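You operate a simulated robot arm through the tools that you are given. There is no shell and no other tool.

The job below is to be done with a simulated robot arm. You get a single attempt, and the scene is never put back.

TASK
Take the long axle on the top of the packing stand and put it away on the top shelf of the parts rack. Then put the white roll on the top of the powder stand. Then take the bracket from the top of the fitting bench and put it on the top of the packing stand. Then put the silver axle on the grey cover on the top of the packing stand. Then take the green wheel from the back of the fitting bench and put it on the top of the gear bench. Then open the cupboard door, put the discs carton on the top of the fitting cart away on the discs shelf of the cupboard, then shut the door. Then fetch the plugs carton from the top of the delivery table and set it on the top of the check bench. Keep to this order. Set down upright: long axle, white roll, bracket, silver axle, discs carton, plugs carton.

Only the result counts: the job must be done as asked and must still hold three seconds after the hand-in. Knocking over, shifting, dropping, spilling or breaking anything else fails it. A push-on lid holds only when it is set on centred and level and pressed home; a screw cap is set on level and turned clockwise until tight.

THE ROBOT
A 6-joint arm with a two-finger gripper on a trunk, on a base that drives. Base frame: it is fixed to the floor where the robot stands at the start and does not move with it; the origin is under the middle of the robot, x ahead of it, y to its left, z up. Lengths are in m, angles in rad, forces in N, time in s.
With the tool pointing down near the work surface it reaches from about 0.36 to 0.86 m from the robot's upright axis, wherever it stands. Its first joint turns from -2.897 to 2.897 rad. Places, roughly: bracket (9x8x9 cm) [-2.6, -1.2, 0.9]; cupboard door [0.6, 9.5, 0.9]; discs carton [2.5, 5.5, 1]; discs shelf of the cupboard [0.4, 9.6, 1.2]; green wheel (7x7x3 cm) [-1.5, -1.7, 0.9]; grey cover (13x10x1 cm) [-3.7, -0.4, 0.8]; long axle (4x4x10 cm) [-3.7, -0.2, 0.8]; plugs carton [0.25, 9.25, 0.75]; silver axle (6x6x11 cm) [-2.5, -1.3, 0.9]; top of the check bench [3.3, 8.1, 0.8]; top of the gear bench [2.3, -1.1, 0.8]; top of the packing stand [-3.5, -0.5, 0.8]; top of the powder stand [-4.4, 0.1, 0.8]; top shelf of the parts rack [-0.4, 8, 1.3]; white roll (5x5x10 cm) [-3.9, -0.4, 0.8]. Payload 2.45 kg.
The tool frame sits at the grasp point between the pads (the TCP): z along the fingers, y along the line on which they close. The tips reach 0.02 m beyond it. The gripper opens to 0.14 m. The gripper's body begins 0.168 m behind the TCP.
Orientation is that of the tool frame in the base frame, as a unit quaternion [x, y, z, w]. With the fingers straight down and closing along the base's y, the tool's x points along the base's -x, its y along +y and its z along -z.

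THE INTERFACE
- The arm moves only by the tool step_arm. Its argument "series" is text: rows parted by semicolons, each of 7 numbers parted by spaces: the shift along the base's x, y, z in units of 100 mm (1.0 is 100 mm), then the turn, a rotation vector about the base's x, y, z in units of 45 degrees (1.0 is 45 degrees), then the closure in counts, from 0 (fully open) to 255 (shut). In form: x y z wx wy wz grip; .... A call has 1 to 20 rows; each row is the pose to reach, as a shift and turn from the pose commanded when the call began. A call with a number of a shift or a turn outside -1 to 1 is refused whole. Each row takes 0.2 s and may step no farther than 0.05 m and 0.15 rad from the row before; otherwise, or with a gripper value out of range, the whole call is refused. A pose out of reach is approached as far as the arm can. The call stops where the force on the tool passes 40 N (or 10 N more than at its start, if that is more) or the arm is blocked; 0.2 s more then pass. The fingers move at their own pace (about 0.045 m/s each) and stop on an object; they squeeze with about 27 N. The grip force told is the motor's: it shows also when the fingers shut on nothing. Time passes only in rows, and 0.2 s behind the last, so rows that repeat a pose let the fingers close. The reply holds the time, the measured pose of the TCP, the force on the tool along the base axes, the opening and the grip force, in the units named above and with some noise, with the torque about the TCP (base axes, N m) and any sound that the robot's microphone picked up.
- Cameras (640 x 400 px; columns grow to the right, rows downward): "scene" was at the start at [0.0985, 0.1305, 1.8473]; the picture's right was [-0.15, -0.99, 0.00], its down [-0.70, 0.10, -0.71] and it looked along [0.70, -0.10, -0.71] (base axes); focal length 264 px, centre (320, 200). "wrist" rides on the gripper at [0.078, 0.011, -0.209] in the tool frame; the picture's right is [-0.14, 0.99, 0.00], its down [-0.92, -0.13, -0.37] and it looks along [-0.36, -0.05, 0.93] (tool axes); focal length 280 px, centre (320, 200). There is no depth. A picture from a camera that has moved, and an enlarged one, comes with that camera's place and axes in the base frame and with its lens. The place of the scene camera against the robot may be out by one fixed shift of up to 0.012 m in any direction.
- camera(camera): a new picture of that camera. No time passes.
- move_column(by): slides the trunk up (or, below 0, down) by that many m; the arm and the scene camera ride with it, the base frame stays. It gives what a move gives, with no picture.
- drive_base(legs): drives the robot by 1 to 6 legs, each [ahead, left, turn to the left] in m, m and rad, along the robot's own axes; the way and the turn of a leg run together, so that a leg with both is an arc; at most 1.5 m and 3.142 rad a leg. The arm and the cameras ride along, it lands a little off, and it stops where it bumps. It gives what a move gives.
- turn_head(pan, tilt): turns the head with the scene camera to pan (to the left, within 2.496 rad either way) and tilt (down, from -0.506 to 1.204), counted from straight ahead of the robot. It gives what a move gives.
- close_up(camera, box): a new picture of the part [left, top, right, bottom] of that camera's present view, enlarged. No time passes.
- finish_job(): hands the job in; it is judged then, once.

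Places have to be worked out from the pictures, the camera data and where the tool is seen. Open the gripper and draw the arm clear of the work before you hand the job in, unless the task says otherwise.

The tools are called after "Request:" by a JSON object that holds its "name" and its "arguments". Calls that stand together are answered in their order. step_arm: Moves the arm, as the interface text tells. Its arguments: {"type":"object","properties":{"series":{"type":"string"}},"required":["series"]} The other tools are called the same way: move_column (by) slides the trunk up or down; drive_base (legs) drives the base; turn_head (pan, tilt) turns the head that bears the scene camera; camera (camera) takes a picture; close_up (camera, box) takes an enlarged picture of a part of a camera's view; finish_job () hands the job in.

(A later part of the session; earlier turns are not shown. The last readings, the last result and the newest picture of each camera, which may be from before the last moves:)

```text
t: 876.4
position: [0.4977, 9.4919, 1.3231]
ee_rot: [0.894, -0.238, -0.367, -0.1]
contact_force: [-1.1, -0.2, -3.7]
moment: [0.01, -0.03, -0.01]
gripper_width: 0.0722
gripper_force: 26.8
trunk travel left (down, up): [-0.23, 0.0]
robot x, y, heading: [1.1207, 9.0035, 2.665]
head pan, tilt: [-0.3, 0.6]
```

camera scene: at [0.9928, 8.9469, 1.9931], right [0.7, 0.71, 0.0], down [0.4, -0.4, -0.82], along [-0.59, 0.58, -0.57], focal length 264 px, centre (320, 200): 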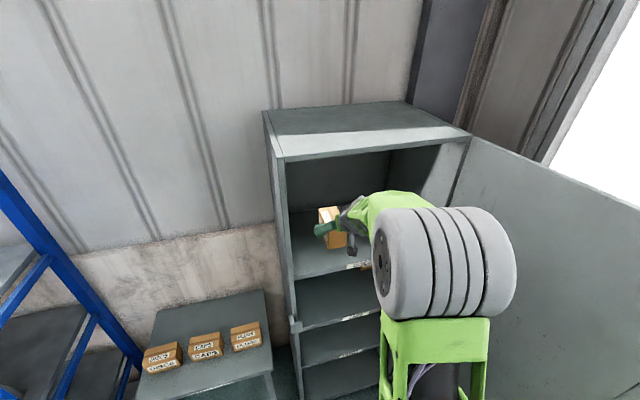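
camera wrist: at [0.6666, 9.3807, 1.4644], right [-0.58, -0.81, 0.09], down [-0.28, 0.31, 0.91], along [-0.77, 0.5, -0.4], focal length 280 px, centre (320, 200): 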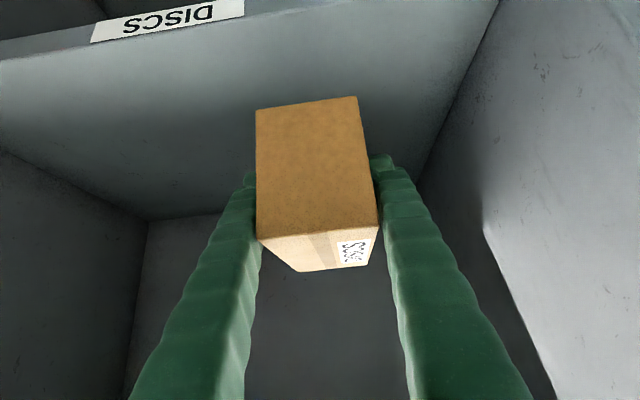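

Request:
{"name": "step_arm", "arguments": {"series": "0 0 -0.02 0 0 0 255; 0 0 -0.04 0 0 0 255; 0 0 -0.06 0 0 0 255; 0 0 -0.08 0 0 0 255; 0 0 -0.08 0 0 0 255"}}

Request:
{"name": "camera", "arguments": {"camera": "wrist"}}

```text
t: 877.6
position: [0.497, 9.4914, 1.3155]
ee_rot: [0.894, -0.239, -0.367, -0.099]
contact_force: [0.0, 0.5, -2.9]
moment: [0.02, -0.01, -0.02]
gripper_width: 0.0723
gripper_force: 27.1
trunk travel left (down, up): [-0.23, 0.0]
robot x, y, heading: [1.116, 9.0032, 2.662]
head pan, tilt: [-0.3, 0.6]
```

```text
taken
camera wrist: at [0.6676, 9.3812, 1.4079], right [-0.58, -0.81, 0.09], down [-0.28, 0.31, 0.91], along [-0.77, 0.5, -0.4], focal length 280 px, centre (320, 200)
```

wrist: 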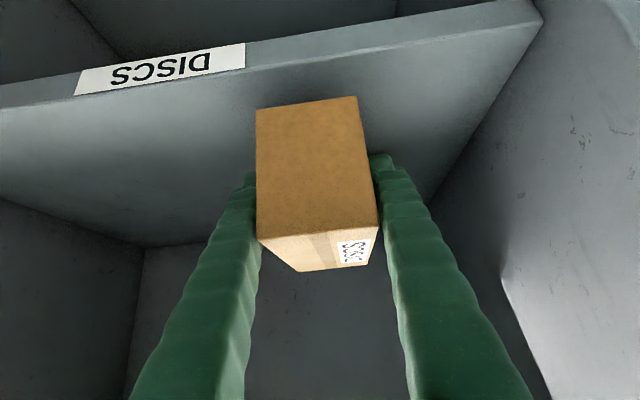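

Still free; the carton's near edge is inside the shelf edge. I'll continue lowering.

Request:
{"name": "step_arm", "arguments": {"series": "0 0 -0.02 0 0 0 255; 0 0 -0.04 0 0 0 255; 0 0 -0.06 0 0 0 255; 0 0 -0.08 0 0 0 255; 0 0 -0.08 0 0 0 255"}}

```text
t: 878.8
position: [0.4973, 9.4912, 1.3075]
ee_rot: [0.893, -0.239, -0.368, -0.1]
contact_force: [0.0, -0.1, -3.9]
moment: [0.0, -0.01, 0.01]
gripper_width: 0.0722
gripper_force: 27.4
trunk travel left (down, up): [-0.23, 0.0]
robot x, y, heading: [1.1223, 9.0005, 2.664]
head pan, tilt: [-0.3, 0.6]
```

Request:
{"name": "step_arm", "arguments": {"series": "0 0 -0.02 0 0 0 255; 0 0 -0.04 0 0 0 255; 0 0 -0.06 0 0 0 255; 0 0 -0.08 0 0 0 255; 0 0 -0.08 0 0 0 255"}}

Request:
{"name": "camera", "arguments": {"camera": "wrist"}}

```text
t: 880.0
position: [0.4981, 9.4915, 1.2994]
ee_rot: [0.894, -0.239, -0.367, -0.1]
contact_force: [-0.5, -0.6, -4.3]
moment: [-0.01, -0.02, 0.0]
gripper_width: 0.0722
gripper_force: 27.1
trunk travel left (down, up): [-0.23, 0.0]
robot x, y, heading: [1.123, 8.9999, 2.666]
head pan, tilt: [-0.3, 0.6]
```

```text
taken
camera wrist: at [0.6675, 9.3802, 1.3916], right [-0.58, -0.81, 0.09], down [-0.28, 0.31, 0.91], along [-0.77, 0.5, -0.4], focal length 280 px, centre (320, 200)
```

wrist: 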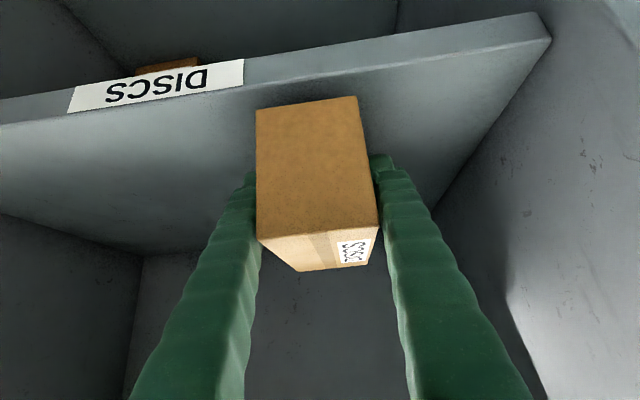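

By this view the shelf's edge is set back and the carton's near end would be only about 1 cm inside. I'll raise 1 cm and go 5 cm deeper before setting down.

Request:
{"name": "step_arm", "arguments": {"series": "0 0 0.1 0 0 0 255; -0.15 0.09 0.1 0 0 0 255; -0.3 0.17 0.1 0 0 0 255; -0.43 0.25 0.1 0 0 0 255; -0.43 0.25 0.1 0 0 0 255"}}

Request:
{"name": "camera", "arguments": {"camera": "wrist"}}

Request:
{"name": "camera", "arguments": {"camera": "scene"}}

```text
t: 881.2
position: [0.4528, 9.5161, 1.311]
ee_rot: [0.894, -0.239, -0.367, -0.099]
contact_force: [-0.8, -0.5, -3.3]
moment: [-0.01, -0.03, 0.02]
gripper_width: 0.0724
gripper_force: 26.9
trunk travel left (down, up): [-0.23, 0.0]
robot x, y, heading: [1.1226, 9.0024, 2.662]
head pan, tilt: [-0.3, 0.6]
```

```text
taken
camera wrist: at [0.6246, 9.4064, 1.4028], right [-0.58, -0.81, 0.09], down [-0.28, 0.31, 0.91], along [-0.77, 0.5, -0.4], focal length 280 px, centre (320, 200)
```

wrist: 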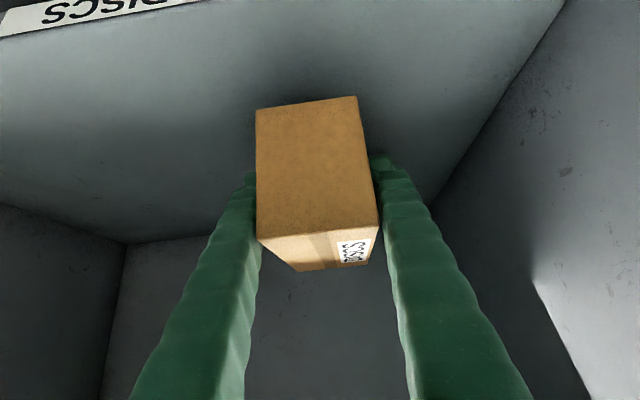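

```text
taken
camera scene: at [0.994, 8.9461, 1.9932], right [0.7, 0.71, 0.0], down [0.4, -0.4, -0.83], along [-0.59, 0.58, -0.56], focal length 264 px, centre (320, 200)
```

scene: 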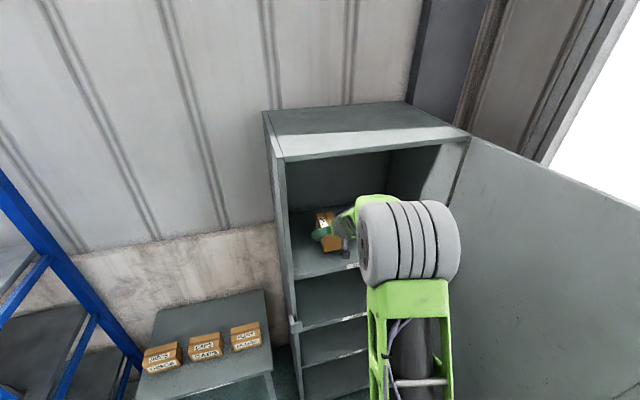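

Deeper now, and the elbow is still well in front of the cupboard. I'll lower in 2 mm steps.

Request:
{"name": "step_arm", "arguments": {"series": "0 0 -0.03 0 0 0 255; 0 0 -0.06 0 0 0 255; 0 0 -0.09 0 0 0 255; 0 0 -0.11 0 0 0 255; 0 0 -0.13 0 0 0 255; 0 0 -0.15 0 0 0 255; 0 0 -0.15 0 0 0 255"}}

Request:
{"name": "step_arm", "arguments": {"series": "0 0 -0.02 0 0 0 255; 0 0 -0.04 0 0 0 255; 0 0 -0.06 0 0 0 255; 0 0 -0.06 0 0 0 255"}}

```text
t: 882.8
position: [0.4542, 9.5158, 1.2949]
ee_rot: [0.894, -0.239, -0.367, -0.1]
contact_force: [0.6, -0.4, -3.5]
moment: [-0.04, -0.05, -0.05]
gripper_width: 0.0723
gripper_force: 27.1
trunk travel left (down, up): [-0.23, 0.0]
robot x, y, heading: [1.1222, 9.0031, 2.663]
head pan, tilt: [-0.3, 0.6]
```

```text
t: 883.8
position: [0.4547, 9.5142, 1.2886]
ee_rot: [0.893, -0.239, -0.367, -0.1]
contact_force: [-0.1, 0.3, -2.5]
moment: [0.0, -0.01, -0.03]
gripper_width: 0.0723
gripper_force: 26.6
trunk travel left (down, up): [-0.23, 0.0]
robot x, y, heading: [1.1213, 9.0012, 2.668]
head pan, tilt: [-0.3, 0.6]
```

Request:
{"name": "step_arm", "arguments": {"series": "0 0 -0.02 0 0 0 255; 0 0 -0.04 0 0 0 255; 0 0 -0.06 0 0 0 255; 0 0 -0.06 0 0 0 255"}}

Request:
{"name": "camera", "arguments": {"camera": "wrist"}}

```text
t: 884.8
position: [0.4544, 9.515, 1.284]
ee_rot: [0.894, -0.237, -0.368, -0.099]
contact_force: [0.8, -1.5, 5.3]
moment: [0.45, 0.32, 0.04]
gripper_width: 0.0721
gripper_force: 27.0
trunk travel left (down, up): [-0.23, 0.0]
robot x, y, heading: [1.1193, 9.0025, 2.667]
head pan, tilt: [-0.3, 0.6]
```

```text
taken
camera wrist: at [0.6245, 9.4046, 1.3758], right [-0.58, -0.81, 0.09], down [-0.28, 0.3, 0.91], along [-0.77, 0.5, -0.4], focal length 280 px, centre (320, 200)
```

wrist: 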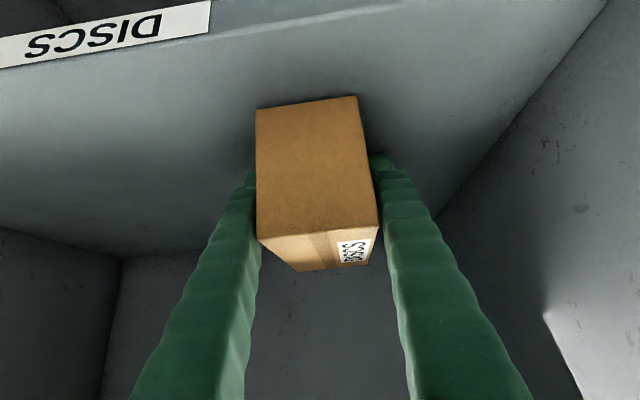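

It has touched down. I'll settle 2 mm more and release.

Request:
{"name": "step_arm", "arguments": {"series": "0 0 -0.02 0 0 0 255; 0 0 -0.02 0 0 0 255; 0 0 -0.02 0 0 0 200; 0 0 -0.02 0 0 0 140; 0 0 -0.02 0 0 0 90; 0 0 -0.02 0 0 0 73; 0 0 -0.02 0 0 0 73; 0 0 -0.02 0 0 0 73"}}

Request:
{"name": "camera", "arguments": {"camera": "wrist"}}

```text
t: 886.6
position: [0.4541, 9.5162, 1.2803]
ee_rot: [0.893, -0.239, -0.367, -0.1]
contact_force: [0.4, -0.5, 0.1]
moment: [0.03, -0.01, 0.01]
gripper_width: 0.0999
gripper_force: 0.0
trunk travel left (down, up): [-0.23, 0.0]
robot x, y, heading: [1.1249, 9.0032, 2.661]
head pan, tilt: [-0.3, 0.6]
```

```text
taken
camera wrist: at [0.6242, 9.4052, 1.3729], right [-0.58, -0.81, 0.09], down [-0.28, 0.31, 0.91], along [-0.77, 0.5, -0.4], focal length 280 px, centre (320, 200)
```

wrist: 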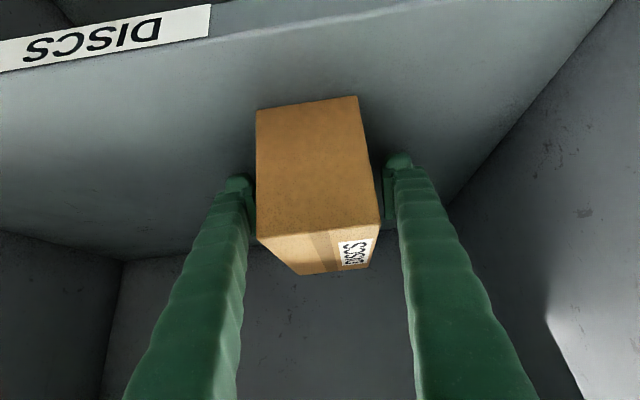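

The carton stands free on the DISCS shelf. I'll withdraw the hand backward and up, then back the base off.

Request:
{"name": "step_arm", "arguments": {"series": "0.25 -0.15 0.1 0 0 0 73; 0.5 -0.3 0.25 0 0 0 73; 0.75 -0.43 0.4 0 0 0 73; 1 -0.58 0.5 0 0 0 73; 1 -0.58 0.5 0 0 0 73"}}

Request:
{"name": "camera", "arguments": {"camera": "wrist"}}

Request:
{"name": "drive_base", "arguments": {"legs": [[-0.45, 0, 0]]}}

Request:
{"name": "camera", "arguments": {"camera": "scene"}}

```text
t: 887.8
position: [0.5533, 9.4559, 1.3283]
ee_rot: [0.894, -0.239, -0.366, -0.099]
contact_force: [-0.1, 0.7, 0.3]
moment: [-0.04, -0.02, 0.0]
gripper_width: 0.1001
gripper_force: 0.1
trunk travel left (down, up): [-0.23, 0.0]
robot x, y, heading: [1.123, 8.9993, 2.665]
head pan, tilt: [-0.3, 0.6]
```

```text
taken
camera wrist: at [0.7238, 9.3455, 1.4214], right [-0.58, -0.81, 0.09], down [-0.28, 0.31, 0.91], along [-0.77, 0.5, -0.4], focal length 280 px, centre (320, 200)
```

wrist: 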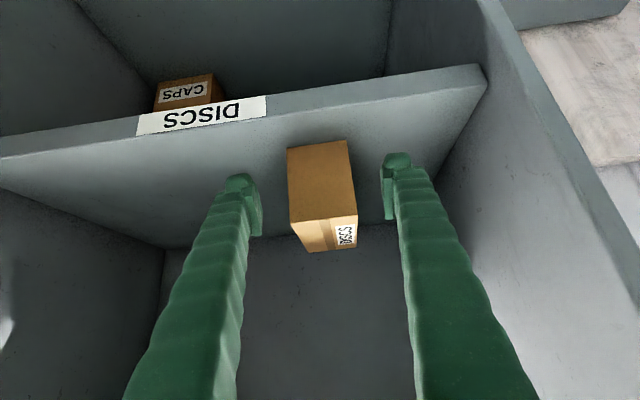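

```text
t: 890.5
position: [0.9541, 9.2488, 1.3302]
ee_rot: [0.893, -0.24, -0.368, -0.1]
contact_force: [0.0, -0.1, -0.5]
moment: [0.0, 0.01, 0.0]
gripper_width: 0.1001
gripper_force: 0.1
trunk travel left (down, up): [-0.23, 0.0]
robot x, y, heading: [1.521, 8.7957, 2.661]
head pan, tilt: [-0.3, 0.6]
```

```text
taken
camera scene: at [1.3924, 8.7389, 1.9932], right [0.7, 0.71, 0.0], down [0.4, -0.4, -0.83], along [-0.59, 0.58, -0.56], focal length 264 px, centre (320, 200)
```

scene: 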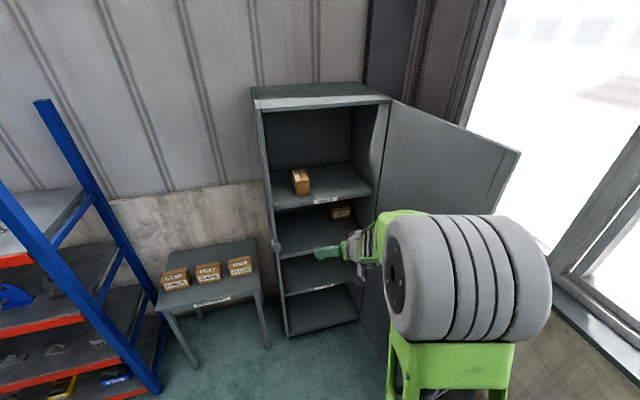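

The discs carton sits on its shelf. Now I'll shut the door: I need to reach around its free edge to the outer face and push it closed. I'll close the fingers, raise above handle height, back off and strafe right.

Request:
{"name": "drive_base", "arguments": {"legs": [[-0.35, 0, -0.04]]}}

Request:
{"name": "step_arm", "arguments": {"series": "0 0 0.3 0 0 0 150; 0 0 0.6 0 0 0 255; 0 0 0.8 0 0 0 255; 0 0 0.8 0 0 0 255; 0 0 0.8 0 0 0 255"}}

Request:
{"name": "drive_base", "arguments": {"legs": [[0, -0.4, 0]]}}

Request:
{"name": "camera", "arguments": {"camera": "wrist"}}

Request:
{"name": "camera", "arguments": {"camera": "scene"}}

```text
t: 892.8
position: [1.2783, 9.1016, 1.3291]
ee_rot: [0.889, -0.256, -0.365, -0.106]
contact_force: [0.2, 0.1, 0.8]
moment: [0.01, 0.02, 0.0]
gripper_width: 0.0999
gripper_force: 0.0
trunk travel left (down, up): [-0.23, 0.0]
robot x, y, heading: [1.8264, 8.6231, 2.625]
head pan, tilt: [-0.3, 0.6]
```

```text
t: 894.0
position: [1.2788, 9.1011, 1.4097]
ee_rot: [0.889, -0.255, -0.365, -0.106]
contact_force: [0.7, -1.0, 0.0]
moment: [0.03, 0.01, -0.01]
gripper_width: 0.0
gripper_force: 5.3
trunk travel left (down, up): [-0.23, 0.0]
robot x, y, heading: [1.8219, 8.6262, 2.626]
head pan, tilt: [-0.3, 0.6]
```

```text
t: 898.0
position: [1.4819, 9.4517, 1.4097]
ee_rot: [0.888, -0.259, -0.365, -0.107]
contact_force: [-0.3, 0.9, -0.4]
moment: [-0.01, -0.01, 0.02]
gripper_width: 0.0
gripper_force: 26.9
trunk travel left (down, up): [-0.23, 0.0]
robot x, y, heading: [2.0272, 8.9739, 2.619]
head pan, tilt: [-0.3, 0.6]
```

```text
taken
camera wrist: at [1.6462, 9.3332, 1.5018], right [-0.62, -0.78, 0.09], down [-0.27, 0.32, 0.91], along [-0.74, 0.53, -0.4], focal length 280 px, centre (320, 200)
```

wrist: 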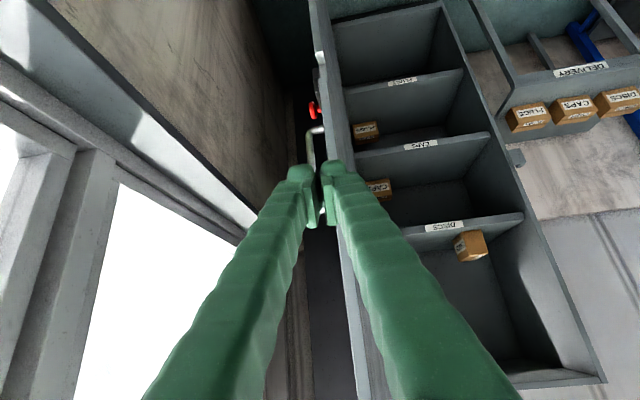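

```text
taken
camera scene: at [1.896, 8.9233, 1.9932], right [0.73, 0.68, 0.0], down [0.38, -0.42, -0.83], along [-0.56, 0.61, -0.56], focal length 264 px, centre (320, 200)
```

scene: 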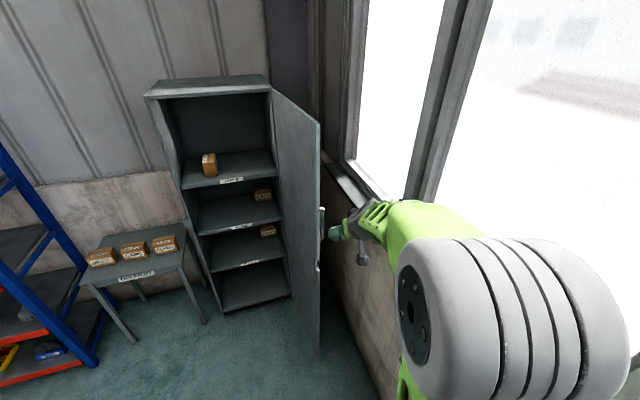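

The door's free edge is straight ahead at m≈8.94. I'll shift the hand 7 cm right, so it lies just outside the door's outer face, and drive forward 0.3 m.

Request:
{"name": "step_arm", "arguments": {"series": "0.18 0.31 0 0 0 0 255; 0.36 0.62 0 0 0 0 255; 0.36 0.62 0 0 0 0 255"}}

Request:
{"name": "camera", "arguments": {"camera": "wrist"}}

Request:
{"name": "drive_base", "arguments": {"legs": [[0.15, 0, 0]]}}

Request:
{"name": "camera", "arguments": {"camera": "wrist"}}

```text
t: 898.8
position: [1.5171, 9.5134, 1.4093]
ee_rot: [0.888, -0.259, -0.365, -0.109]
contact_force: [-0.6, -0.2, -0.4]
moment: [0.0, -0.01, -0.01]
gripper_width: 0.0
gripper_force: 27.3
trunk travel left (down, up): [-0.23, 0.0]
robot x, y, heading: [2.0261, 8.9716, 2.615]
head pan, tilt: [-0.3, 0.6]
```

```text
taken
camera wrist: at [1.6814, 9.3943, 1.502], right [-0.62, -0.78, 0.09], down [-0.27, 0.32, 0.91], along [-0.74, 0.53, -0.4], focal length 280 px, centre (320, 200)
```

wrist: 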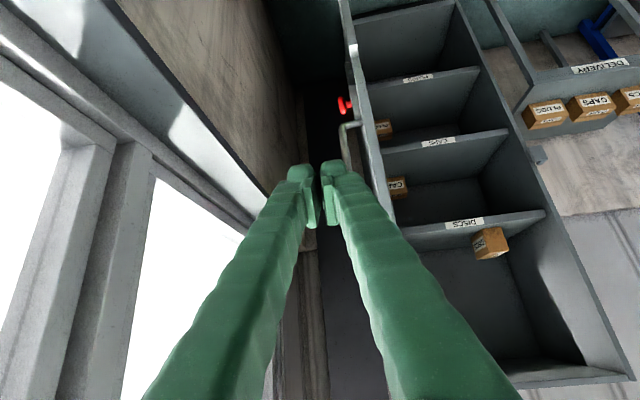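

```text
t: 900.2
position: [1.386, 9.5889, 1.409]
ee_rot: [0.888, -0.259, -0.364, -0.107]
contact_force: [-0.4, -0.3, -0.8]
moment: [-0.01, -0.02, -0.02]
gripper_width: 0.0
gripper_force: 26.6
trunk travel left (down, up): [-0.23, 0.0]
robot x, y, heading: [1.8943, 9.0461, 2.613]
head pan, tilt: [-0.3, 0.6]
```

```text
taken
camera wrist: at [1.5502, 9.4709, 1.5011], right [-0.62, -0.78, 0.09], down [-0.27, 0.32, 0.91], along [-0.74, 0.53, -0.41], focal length 280 px, centre (320, 200)
```

wrist: 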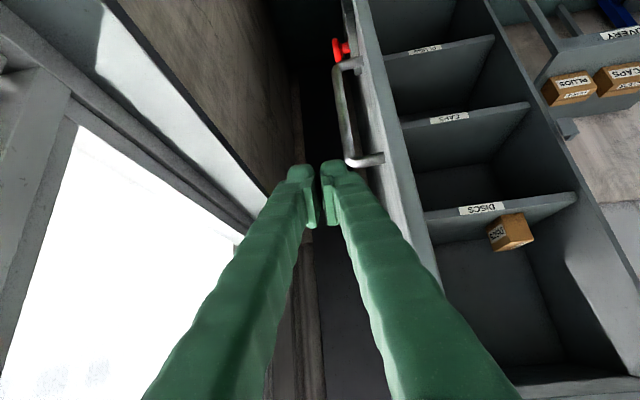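

The fingers will pass above the handle along the outer face. I'll move forward another 0.16 m.

Request:
{"name": "drive_base", "arguments": {"legs": [[0.16, 0, 0]]}}

Request:
{"name": "camera", "arguments": {"camera": "wrist"}}

Request:
{"name": "camera", "arguments": {"camera": "scene"}}

```text
t: 901.6
position: [1.2514, 9.6698, 1.4089]
ee_rot: [0.888, -0.26, -0.364, -0.108]
contact_force: [-0.2, 0.6, -0.5]
moment: [-0.01, -0.01, -0.02]
gripper_width: 0.0001
gripper_force: 26.6
trunk travel left (down, up): [-0.23, 0.0]
robot x, y, heading: [1.7589, 9.1254, 2.616]
head pan, tilt: [-0.3, 0.6]
```

```text
taken
camera wrist: at [1.4158, 9.5511, 1.5011], right [-0.62, -0.78, 0.09], down [-0.27, 0.32, 0.91], along [-0.74, 0.54, -0.41], focal length 280 px, centre (320, 200)
```

wrist: 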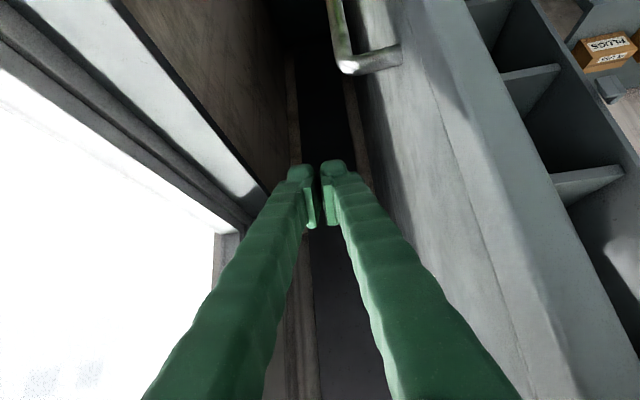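

```text
taken
camera scene: at [1.6281, 9.079, 1.9931], right [0.74, 0.68, 0.0], down [0.38, -0.42, -0.82], along [-0.56, 0.61, -0.57], focal length 264 px, centre (320, 200)
```

scene: 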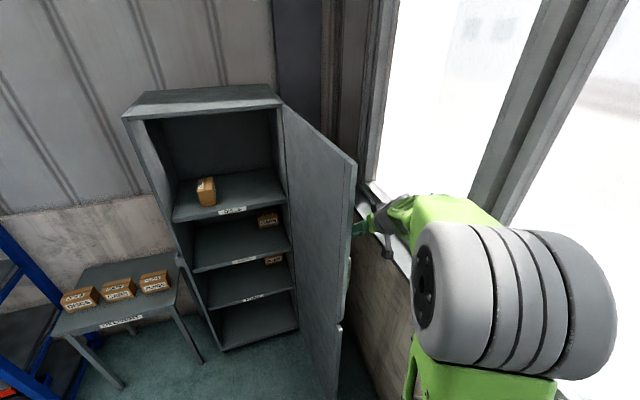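

The fingers lie alongside the door's outer face. I'll sweep left slowly to start pushing it shut.

Request:
{"name": "step_arm", "arguments": {"series": "-0.14 -0.24 0 0 0 0 255; -0.28 -0.48 0 0 0 0 255; -0.41 -0.71 0 0 0 0 255; -0.55 -0.95 0 0 0 0 255; -0.55 -0.95 0 0 0 0 255"}}

Request:
{"name": "camera", "arguments": {"camera": "scene"}}

```text
t: 902.8
position: [1.1978, 9.5733, 1.4105]
ee_rot: [0.887, -0.261, -0.365, -0.108]
contact_force: [0.6, 0.0, -0.1]
moment: [0.01, 0.02, 0.03]
gripper_width: 0.0
gripper_force: 27.1
trunk travel left (down, up): [-0.23, 0.0]
robot x, y, heading: [1.7582, 9.1269, 2.616]
head pan, tilt: [-0.3, 0.6]
```

```text
taken
camera scene: at [1.6301, 9.0786, 1.9932], right [0.74, 0.68, 0.0], down [0.38, -0.42, -0.83], along [-0.56, 0.61, -0.57], focal length 264 px, centre (320, 200)
```

scene: 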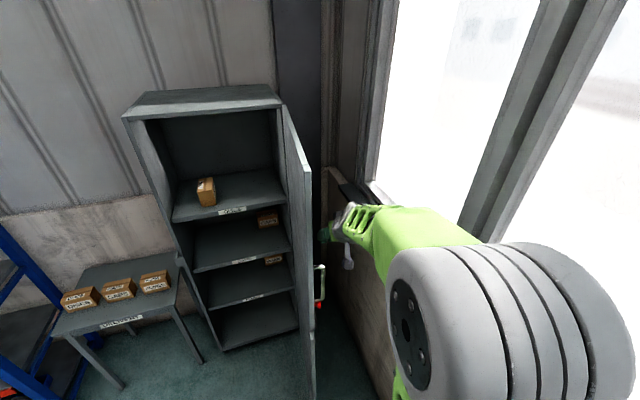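

The door is swinging in. I'll keep sweeping along the arc.

Request:
{"name": "step_arm", "arguments": {"series": "-0.21 -0.24 0 0 0 0 255; -0.42 -0.48 0 0 0 0 255; -0.63 -0.72 0 0 0 0 255; -0.84 -0.96 0 0 0 0 255; -0.84 -0.96 0 0 0 0 255"}}

Request:
{"name": "camera", "arguments": {"camera": "scene"}}

```text
t: 904.0
position: [1.1131, 9.4788, 1.4097]
ee_rot: [0.887, -0.261, -0.365, -0.108]
contact_force: [1.3, 0.4, -0.1]
moment: [-0.02, 0.0, 0.0]
gripper_width: 0.0001
gripper_force: 27.3
trunk travel left (down, up): [-0.23, 0.0]
robot x, y, heading: [1.7594, 9.1256, 2.613]
head pan, tilt: [-0.3, 0.6]
```

```text
taken
camera scene: at [1.63, 9.0785, 1.9932], right [0.74, 0.68, 0.0], down [0.38, -0.42, -0.83], along [-0.56, 0.61, -0.56], focal length 264 px, centre (320, 200)
```

scene: 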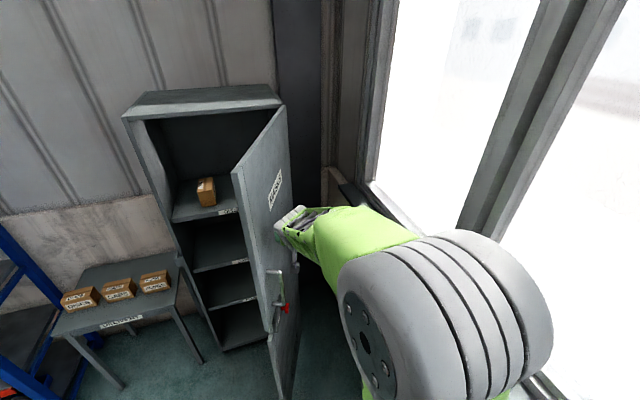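

The door is at about 60°. I'll continue pushing along the arc.

Request:
{"name": "step_arm", "arguments": {"series": "-0.23 -0.15 0 0 0 0 255; -0.46 -0.31 0 0 0 0 255; -0.68 -0.46 0 0 0 0 255; -0.68 -0.46 0 0 0 0 255"}}

Request:
{"name": "step_arm", "arguments": {"series": "-0.23 -0.15 0 0 0 0 255; -0.46 -0.31 0 0 0 0 255; -0.68 -0.46 0 0 0 0 255; -0.68 -0.46 0 0 0 0 255"}}

Request:
{"name": "camera", "arguments": {"camera": "scene"}}

Request:
{"name": "camera", "arguments": {"camera": "wrist"}}

```text
t: 905.0
position: [1.0463, 9.4313, 1.409]
ee_rot: [0.887, -0.26, -0.365, -0.108]
contact_force: [-0.6, -0.5, 0.1]
moment: [-0.02, 0.05, 0.04]
gripper_width: 0.0
gripper_force: 26.4
trunk travel left (down, up): [-0.23, 0.0]
robot x, y, heading: [1.7557, 9.1265, 2.613]
head pan, tilt: [-0.3, 0.6]
```

```text
t: 906.0
position: [0.9794, 9.3866, 1.4094]
ee_rot: [0.887, -0.261, -0.365, -0.108]
contact_force: [-0.6, -0.1, 0.0]
moment: [0.0, 0.02, 0.03]
gripper_width: 0.0003
gripper_force: 26.6
trunk travel left (down, up): [-0.23, 0.0]
robot x, y, heading: [1.7601, 9.127, 2.609]
head pan, tilt: [-0.3, 0.6]
```

```text
taken
camera scene: at [1.631, 9.0786, 1.9933], right [0.74, 0.68, 0.0], down [0.38, -0.42, -0.83], along [-0.56, 0.61, -0.56], focal length 264 px, centre (320, 200)
```

scene: 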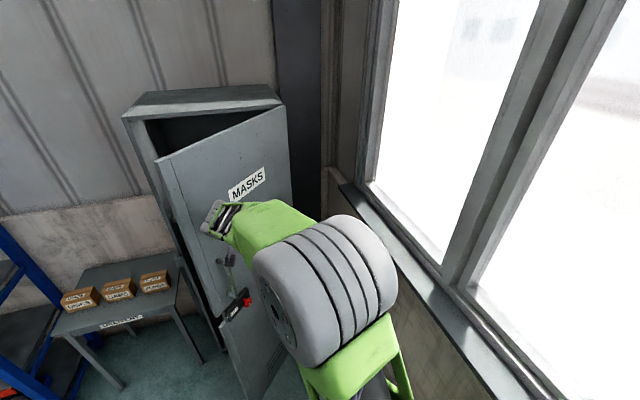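

```text
taken
camera wrist: at [1.1428, 9.2679, 1.501], right [-0.62, -0.78, 0.1], down [-0.26, 0.32, 0.91], along [-0.74, 0.54, -0.4], focal length 280 px, centre (320, 200)
```

wrist: 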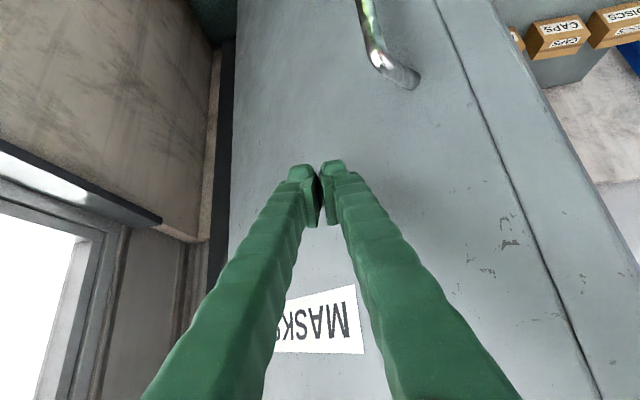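

The door has swung nearly shut by itself, about 25–30° open now. I'll move the hand left toward the handle side and push straight in with the base.

Request:
{"name": "step_arm", "arguments": {"series": "-0.15 -0.26 0 0 0 0 255; -0.3 -0.52 0 0 0 0 255; -0.45 -0.78 0 0 0 0 255; -0.55 -0.95 0 0 0 0 255; -0.55 -0.95 0 0 0 0 255"}}

Request:
{"name": "drive_base", "arguments": {"legs": [[0.2, 0, 0]]}}

Request:
{"name": "camera", "arguments": {"camera": "scene"}}

Request:
{"name": "camera", "arguments": {"camera": "wrist"}}

```text
t: 907.2
position: [0.9232, 9.2907, 1.4099]
ee_rot: [0.887, -0.261, -0.365, -0.108]
contact_force: [0.1, -0.3, -0.4]
moment: [0.01, -0.01, 0.01]
gripper_width: 0.0001
gripper_force: 26.8
trunk travel left (down, up): [-0.23, 0.0]
robot x, y, heading: [1.7614, 9.1289, 2.611]
head pan, tilt: [-0.3, 0.6]
```

```text
t: 908.8
position: [0.7497, 9.3903, 1.4068]
ee_rot: [0.887, -0.261, -0.364, -0.109]
contact_force: [-0.6, 0.6, -0.2]
moment: [0.0, -0.05, 0.01]
gripper_width: 0.0
gripper_force: 27.1
trunk travel left (down, up): [-0.23, 0.0]
robot x, y, heading: [1.591, 9.2258, 2.612]
head pan, tilt: [-0.3, 0.6]
```

```text
taken
camera scene: at [1.4572, 9.1788, 1.9931], right [0.74, 0.68, 0.0], down [0.38, -0.42, -0.82], along [-0.56, 0.61, -0.57], focal length 264 px, centre (320, 200)
```

scene: 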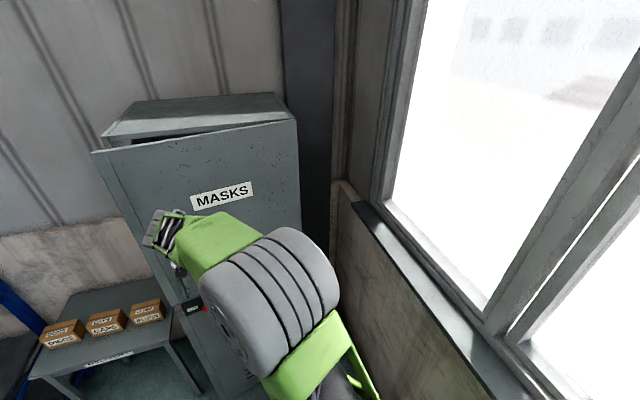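

```text
taken
camera wrist: at [0.9144, 9.2723, 1.5005], right [-0.62, -0.78, 0.09], down [-0.27, 0.32, 0.91], along [-0.74, 0.54, -0.41], focal length 280 px, centre (320, 200)
```

wrist: 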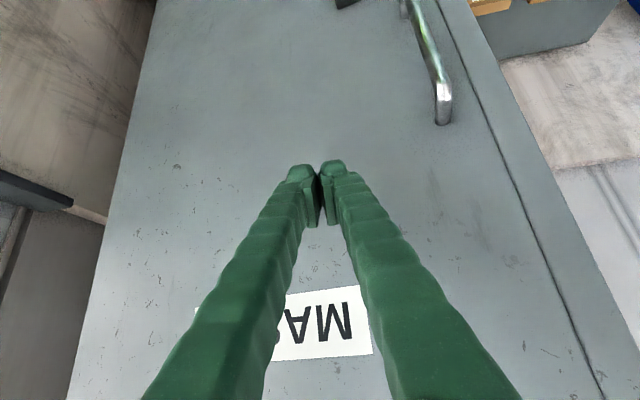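

About 10° left. I'll push in another 0.1 m with the base.

Request:
{"name": "drive_base", "arguments": {"legs": [[0.1, 0, 0]]}}

Request:
{"name": "camera", "arguments": {"camera": "scene"}}

```text
t: 910.0
position: [0.6622, 9.4391, 1.4079]
ee_rot: [0.888, -0.259, -0.364, -0.108]
contact_force: [-0.3, -0.1, 0.1]
moment: [0.03, -0.02, -0.03]
gripper_width: 0.0001
gripper_force: 27.0
trunk travel left (down, up): [-0.23, 0.0]
robot x, y, heading: [1.5044, 9.2755, 2.612]
head pan, tilt: [-0.3, 0.6]
```

```text
taken
camera scene: at [1.3712, 9.2286, 1.9931], right [0.74, 0.68, 0.0], down [0.38, -0.42, -0.82], along [-0.56, 0.61, -0.57], focal length 264 px, centre (320, 200)
```

scene: 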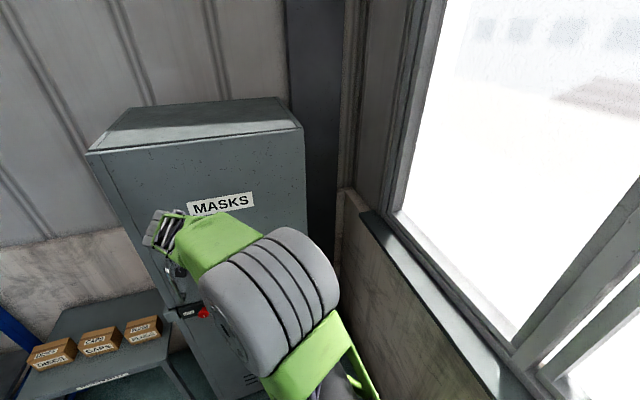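

It looks almost closed. I'll press in gently with the arm and feel for the stop.

Request:
{"name": "step_arm", "arguments": {"series": "-0.09 0.05 0 0 0 0 255; -0.17 0.1 0 0 0 0 255; -0.26 0.15 0 0 0 0 255; -0.35 0.2 0 0 0 0 255; -0.43 0.25 0 0 0 0 255; -0.52 0.3 0 0 0 0 255; -0.61 0.35 0 0 0 0 255; -0.69 0.4 0 0 0 0 255; -0.69 0.4 0 0 0 0 255"}}

Request:
{"name": "camera", "arguments": {"camera": "scene"}}

Request:
{"name": "camera", "arguments": {"camera": "wrist"}}

```text
t: 911.1
position: [0.634, 9.4554, 1.4093]
ee_rot: [0.889, -0.259, -0.362, -0.108]
contact_force: [26.9, -9.9, 11.8]
moment: [0.13, 0.22, 0.18]
gripper_width: 0.0001
gripper_force: 26.7
trunk travel left (down, up): [-0.23, 0.0]
robot x, y, heading: [1.5041, 9.2755, 2.619]
head pan, tilt: [-0.3, 0.6]
stopped in row 5: the force on the tool passed its limit at 50 N (the readings are from after the stop); the commanded pose is now the measured one
```

```text
taken
camera scene: at [1.3818, 9.225, 1.9938], right [0.73, 0.68, 0.0], down [0.38, -0.41, -0.83], along [-0.56, 0.61, -0.56], focal length 264 px, centre (320, 200)
```

scene: 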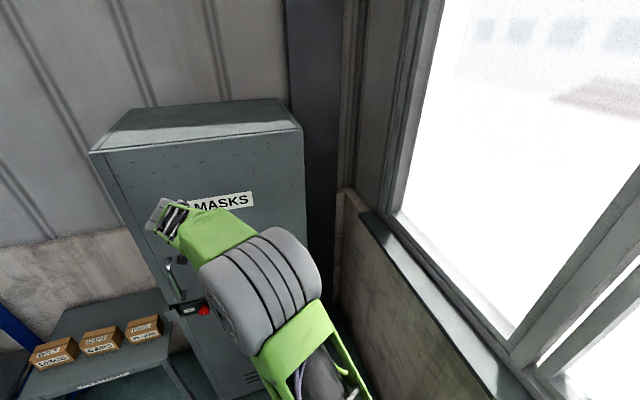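

```text
taken
camera wrist: at [0.7985, 9.3369, 1.5027], right [-0.62, -0.78, 0.09], down [-0.27, 0.32, 0.91], along [-0.74, 0.53, -0.41], focal length 280 px, centre (320, 200)
```

wrist: 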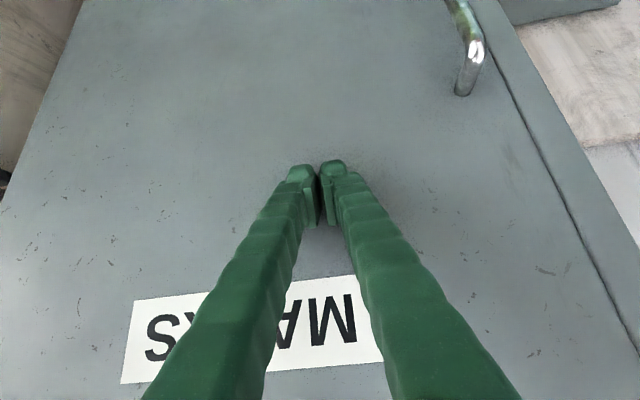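

The door stops firmly at 50 N, so it's shut. I'll back the base away and take a look.

Request:
{"name": "drive_base", "arguments": {"legs": [[-0.5, 0, 0]]}}

Request:
{"name": "camera", "arguments": {"camera": "scene"}}

Request:
{"name": "close_up", "arguments": {"camera": "scene", "box": [100, 80, 340, 380]}}

```text
t: 914.1
position: [1.0616, 9.2029, 1.4048]
ee_rot: [0.89, -0.257, -0.361, -0.106]
contact_force: [0.4, -0.1, 0.0]
moment: [0.03, -0.01, 0.0]
gripper_width: 0.0
gripper_force: 27.0
trunk travel left (down, up): [-0.23, 0.0]
robot x, y, heading: [1.9401, 9.027, 2.62]
head pan, tilt: [-0.3, 0.6]
```

```text
taken
camera scene: at [1.8094, 8.9755, 1.9932], right [0.73, 0.68, 0.0], down [0.38, -0.41, -0.83], along [-0.56, 0.6, -0.56], focal length 264 px, centre (320, 200)
```

scene: 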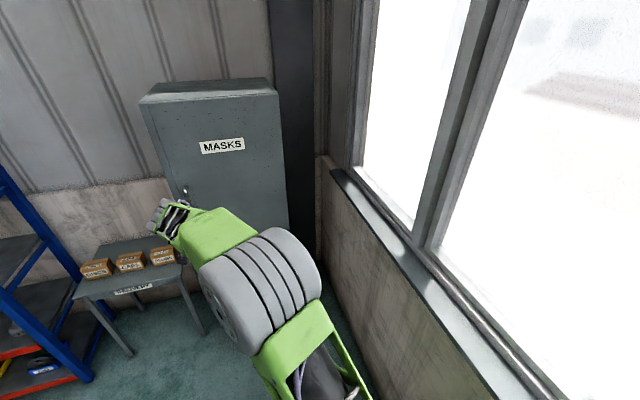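

```text
1.33 times, centred on (220, 230) of scene
camera zoom: at [1.8094, 8.9755, 1.9932], right [0.73, 0.68, 0.0], down [0.38, -0.41, -0.83], along [-0.56, 0.6, -0.56], focal length 352 px, centre (453, 160)
```

zoom: 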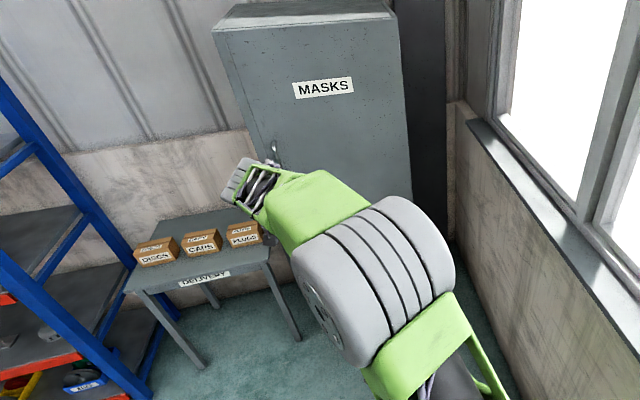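

The door is shut. Next is the plugs carton. First I'll recover the arm: draw inward and down, lower the trunk, then untilt.

Request:
{"name": "step_arm", "arguments": {"series": "0.2 0 -0.3 0 0 0 200; 0.4 0 -0.6 0 0 0 100; 0.6 0 -0.9 0 0 0 50; 0.85 0.05 -1 0 0 0 0; 1 0.1 -1 0 0 0 0; 1 0.1 -1 0 0 0 0"}}

Request:
{"name": "step_arm", "arguments": {"series": "0.2 0.1 -0.3 0 0 0 0; 0.4 0.2 -0.6 0 0 0 0; 0.6 0.3 -0.9 0 0 0 0; 0.8 0.45 -1 0 0 0 0; 0.8 0.45 -1 0 0 0 0"}}

Request:
{"name": "move_column", "arguments": {"by": -0.13}}

```text
t: 915.5
position: [1.1607, 9.2129, 1.305]
ee_rot: [0.89, -0.258, -0.36, -0.108]
contact_force: [-0.6, -0.5, 0.9]
moment: [0.02, 0.01, 0.01]
gripper_width: 0.1198
gripper_force: 0.1
trunk travel left (down, up): [-0.23, 0.0]
robot x, y, heading: [1.9384, 9.0292, 2.618]
head pan, tilt: [-0.3, 0.6]
```

```text
t: 916.7
position: [1.2413, 9.2586, 1.2036]
ee_rot: [0.89, -0.257, -0.36, -0.107]
contact_force: [-0.8, 0.2, 1.7]
moment: [0.03, 0.0, -0.01]
gripper_width: 0.1401
gripper_force: 0.1
trunk travel left (down, up): [-0.23, 0.0]
robot x, y, heading: [1.9377, 9.0265, 2.622]
head pan, tilt: [-0.3, 0.6]
```

```text
t: 918.3
position: [1.2405, 9.259, 1.0751]
ee_rot: [0.89, -0.257, -0.361, -0.107]
contact_force: [0.1, -0.2, -0.6]
moment: [-0.01, -0.01, 0.0]
gripper_width: 0.1397
gripper_force: 0.0
trunk travel left (down, up): [-0.1, 0.13]
robot x, y, heading: [1.9382, 9.0275, 2.625]
head pan, tilt: [-0.3, 0.6]
```

Good posture. I'll untilt the tool to straight down.

Request:
{"name": "step_arm", "arguments": {"series": "0 0 -0.1 -0.089 -0.141 0 0; 0 0 -0.2 -0.178 -0.282 0 0; 0 0 -0.3 -0.2675 -0.4225 0 0; 0 0 -0.4 -0.357 -0.563 0 0; 0 0 -0.5 -0.446 -0.704 0 0; 0 0 -0.5 -0.535 -0.845 0 0; 0 0 -0.5 -0.535 -0.845 0 0"}}

Request:
{"name": "camera", "arguments": {"camera": "scene"}}

```text
t: 919.9
position: [1.2417, 9.2589, 1.0242]
ee_rot: [0.961, -0.277, 0.009, 0.001]
contact_force: [0.7, 0.2, 0.0]
moment: [-0.01, 0.03, 0.01]
gripper_width: 0.1397
gripper_force: 0.1
out of reach, approached as far as the arm can: row 2, 3
trunk travel left (down, up): [-0.1, 0.13]
robot x, y, heading: [1.9401, 9.0235, 2.62]
head pan, tilt: [-0.3, 0.6]
```

```text
taken
camera scene: at [1.8088, 8.9759, 1.8633], right [0.73, 0.68, 0.0], down [0.38, -0.41, -0.83], along [-0.56, 0.6, -0.56], focal length 264 px, centre (320, 200)
```

scene: 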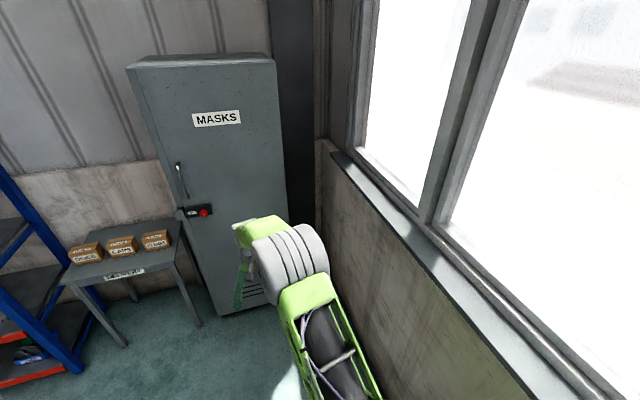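

Now the plugs carton on the delivery table. Its short side faces me, so the fingers must close front-to-back. I'll drive left in front of the table, then turn the hand by 90° with the camera side away from the cupboard.

Request:
{"name": "drive_base", "arguments": {"legs": [[0, 0.71, 0], [0.35, 0, 0]]}}

Request:
{"name": "step_arm", "arguments": {"series": "0 0 0 0 0 -0.166 0; 0 0 0 0 0 -0.333 0; 0 0 0 0 0 -0.5 0; 0 0 0 0 0 -0.666 0; 0 0 0 0 0 -0.833 0; 0 0 0 0 0 -1 0; 0 0 0 0 0 -1 0"}}

Request:
{"name": "step_arm", "arguments": {"series": "0 0 0 0 0 -0.166 0; 0 0 0 0 0 -0.333 0; 0 0 0 0 0 -0.5 0; 0 0 0 0 0 -0.666 0; 0 0 0 0 0 -0.833 0; 0 0 0 0 0 -1 0; 0 0 0 0 0 -1 0"}}

Request:
{"name": "camera", "arguments": {"camera": "wrist"}}

Request:
{"name": "camera", "arguments": {"camera": "scene"}}

```text
t: 928.3
position: [0.59, 8.8136, 1.023]
ee_rot: [0.962, -0.274, 0.008, 0.001]
contact_force: [-0.3, -0.3, -0.5]
moment: [0.0, -0.04, 0.01]
gripper_width: 0.1398
gripper_force: 0.1
trunk travel left (down, up): [-0.1, 0.13]
robot x, y, heading: [1.2896, 8.5874, 2.63]
head pan, tilt: [-0.3, 0.6]
```

```text
t: 929.9
position: [0.5908, 8.8137, 1.0247]
ee_rot: [0.783, -0.622, 0.007, 0.003]
contact_force: [0.0, -0.3, 0.0]
moment: [0.02, 0.05, -0.01]
gripper_width: 0.1398
gripper_force: 0.1
trunk travel left (down, up): [-0.1, 0.13]
robot x, y, heading: [1.2912, 8.5839, 2.626]
head pan, tilt: [-0.3, 0.6]
```

```text
t: 931.5
position: [0.5909, 8.8137, 1.0231]
ee_rot: [-0.486, 0.874, -0.005, -0.006]
contact_force: [-0.5, 0.5, 0.3]
moment: [-0.01, 0.03, 0.01]
gripper_width: 0.1399
gripper_force: 0.1
trunk travel left (down, up): [-0.1, 0.13]
robot x, y, heading: [1.29, 8.5854, 2.627]
head pan, tilt: [-0.3, 0.6]
```

```text
taken
camera wrist: at [0.5418, 8.7555, 1.2323], right [-0.77, 0.64, -0.01], down [0.6, 0.72, 0.36], along [0.23, 0.27, -0.93], focal length 280 px, centre (320, 200)
```

wrist: 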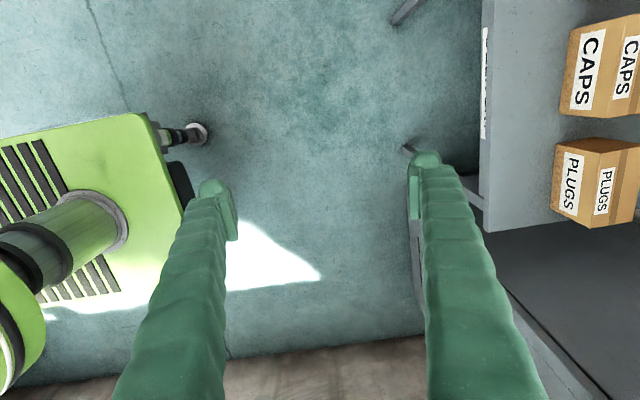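

```text
taken
camera scene: at [1.1604, 8.5343, 1.8632], right [0.73, 0.69, 0.0], down [0.39, -0.41, -0.83], along [-0.57, 0.6, -0.56], focal length 264 px, centre (320, 200)
```

scene: 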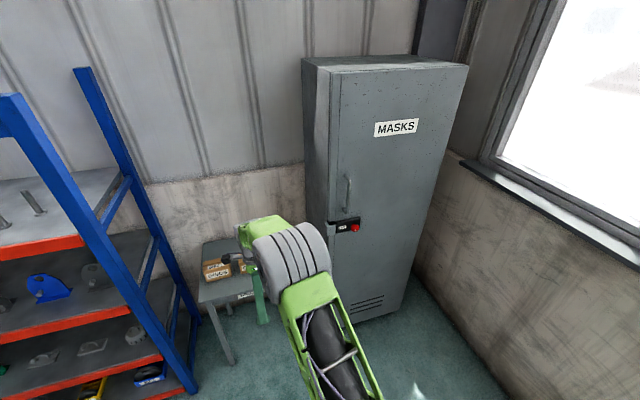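

The hand is turned properly. I'll drive 0.45 m ahead to bring it over the table.

Request:
{"name": "drive_base", "arguments": {"legs": [[0.45, 0, 0]]}}

Request:
{"name": "camera", "arguments": {"camera": "wrist"}}

```text
t: 934.2
position: [0.2023, 9.0301, 1.0241]
ee_rot: [-0.488, 0.873, -0.006, -0.004]
contact_force: [0.1, -0.4, -0.8]
moment: [-0.04, -0.03, 0.0]
gripper_width: 0.14
gripper_force: 0.0
trunk travel left (down, up): [-0.1, 0.13]
robot x, y, heading: [0.9044, 8.8052, 2.628]
head pan, tilt: [-0.3, 0.6]
```

```text
taken
camera wrist: at [0.1526, 8.9712, 1.2318], right [-0.77, 0.64, -0.01], down [0.59, 0.72, 0.36], along [0.23, 0.27, -0.93], focal length 280 px, centre (320, 200)
```

wrist: 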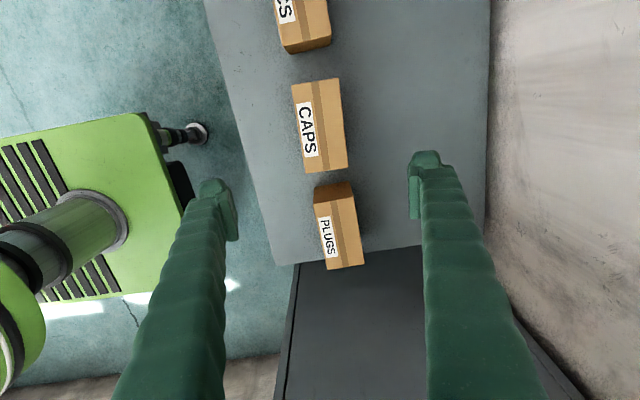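

I'll zoom in on the PLUGS carton.

Request:
{"name": "close_up", "arguments": {"camera": "wrist", "box": [270, 60, 410, 290]}}

```text
1.74 times, centred on (340, 175) of wrist
camera zoom: at [0.1526, 8.9712, 1.2318], right [-0.77, 0.64, -0.01], down [0.59, 0.72, 0.36], along [0.23, 0.27, -0.93], focal length 488 px, centre (285, 244)
```

zoom: 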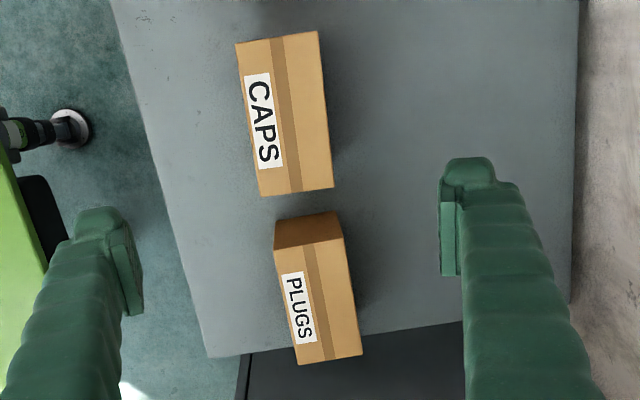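

The plugs carton is centred at about (0.271,9.165) with its long axis at 61°. I'll move over it and turn 3° to match.

Request:
{"name": "step_arm", "arguments": {"series": "0.17 0.34 0 0 0 0.03 0; 0.35 0.68 0 0 0 0.06 0; 0.52 1 0 0 0 0.06 0; 0.52 1 0 0 0 0.06 0"}}

Request:
{"name": "step_arm", "arguments": {"series": "0.17 0.35 0 0 0 0 0; 0.17 0.35 -0.4 0 0 0 0; 0.17 0.35 -0.8 0 0 0 0; 0.17 0.35 -1 0 0 0 0; 0.17 0.35 -1 0 0 0 0"}}

Request:
{"name": "camera", "arguments": {"camera": "wrist"}}

```text
t: 935.2
position: [0.2522, 9.1301, 1.0217]
ee_rot: [-0.509, 0.861, -0.005, -0.005]
contact_force: [0.0, -0.3, -0.3]
moment: [-0.02, 0.01, 0.0]
gripper_width: 0.1402
gripper_force: 0.2
trunk travel left (down, up): [-0.1, 0.13]
robot x, y, heading: [0.9023, 8.7992, 2.637]
head pan, tilt: [-0.3, 0.6]
```

```text
t: 936.4
position: [0.2696, 9.1628, 0.9233]
ee_rot: [-0.508, 0.861, -0.005, -0.006]
contact_force: [0.1, -0.6, 0.0]
moment: [-0.02, -0.04, -0.04]
gripper_width: 0.1401
gripper_force: 0.1
trunk travel left (down, up): [-0.1, 0.13]
robot x, y, heading: [0.9005, 8.8042, 2.634]
head pan, tilt: [-0.3, 0.6]
```

```text
taken
camera wrist: at [0.2243, 9.1029, 1.1314], right [-0.8, 0.6, -0.01], down [0.56, 0.75, 0.36], along [0.22, 0.28, -0.93], focal length 280 px, centre (320, 200)
```

wrist: 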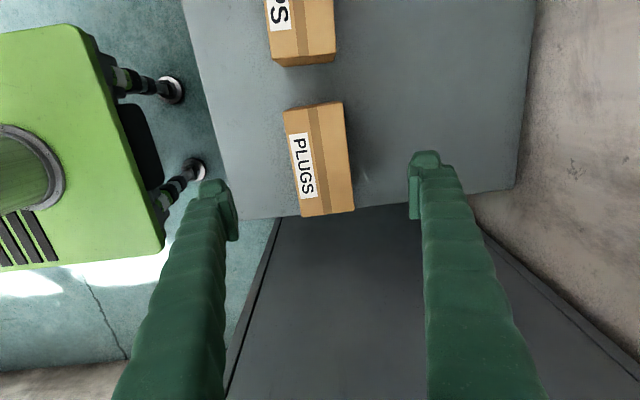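

Perfectly centred and aligned. I'll descend to z≈0.76 and close.

Request:
{"name": "step_arm", "arguments": {"series": "0 0 -0.4 0 0 0 0; 0 0 -0.8 0 0 0 0; 0 0 -1 0 0 0 0; 0 0 -1 0 0 0 0"}}

Request:
{"name": "step_arm", "arguments": {"series": "0 0 -0.3 0 0 0 0; 0 0 -0.6 0 0 0 0; 0 0 -0.6 0 0 0 0; 0 0 -0.6 0 0 0 60; 0 0 -0.6 0 0 0 110; 0 0 -0.6 0 0 0 255; 0 0 -0.6 0 0 0 255; 0 0 -0.6 0 0 0 255; 0 0 -0.6 0 0 0 255; 0 0 -0.6 0 0 0 255"}}

Request:
{"name": "camera", "arguments": {"camera": "wrist"}}

```text
t: 937.4
position: [0.2702, 9.1635, 0.822]
ee_rot: [-0.509, 0.861, -0.006, -0.006]
contact_force: [0.0, -0.2, -0.5]
moment: [-0.01, 0.02, 0.01]
gripper_width: 0.14
gripper_force: 0.0
trunk travel left (down, up): [-0.1, 0.13]
robot x, y, heading: [0.905, 8.7999, 2.631]
head pan, tilt: [-0.3, 0.6]
```

```text
t: 939.6
position: [0.2712, 9.164, 0.7619]
ee_rot: [-0.508, 0.861, -0.005, -0.006]
contact_force: [1.1, -0.3, 1.8]
moment: [-0.04, -0.06, 0.07]
gripper_width: 0.0724
gripper_force: 27.7
trunk travel left (down, up): [-0.1, 0.13]
robot x, y, heading: [0.9077, 8.8043, 2.634]
head pan, tilt: [-0.3, 0.6]
```

```text
taken
camera wrist: at [0.2246, 9.1039, 0.9713], right [-0.8, 0.6, -0.01], down [0.56, 0.75, 0.36], along [0.22, 0.28, -0.93], focal length 280 px, centre (320, 200)
```

wrist: 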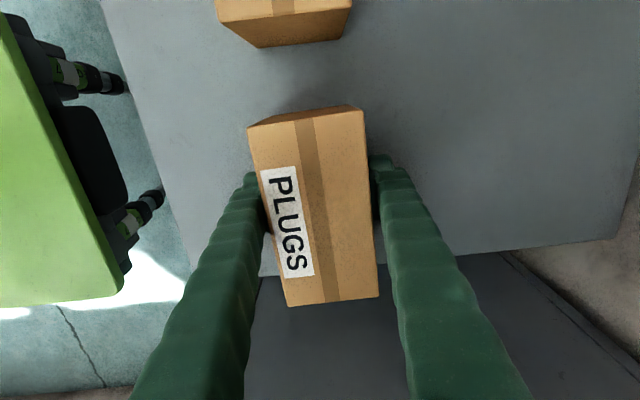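

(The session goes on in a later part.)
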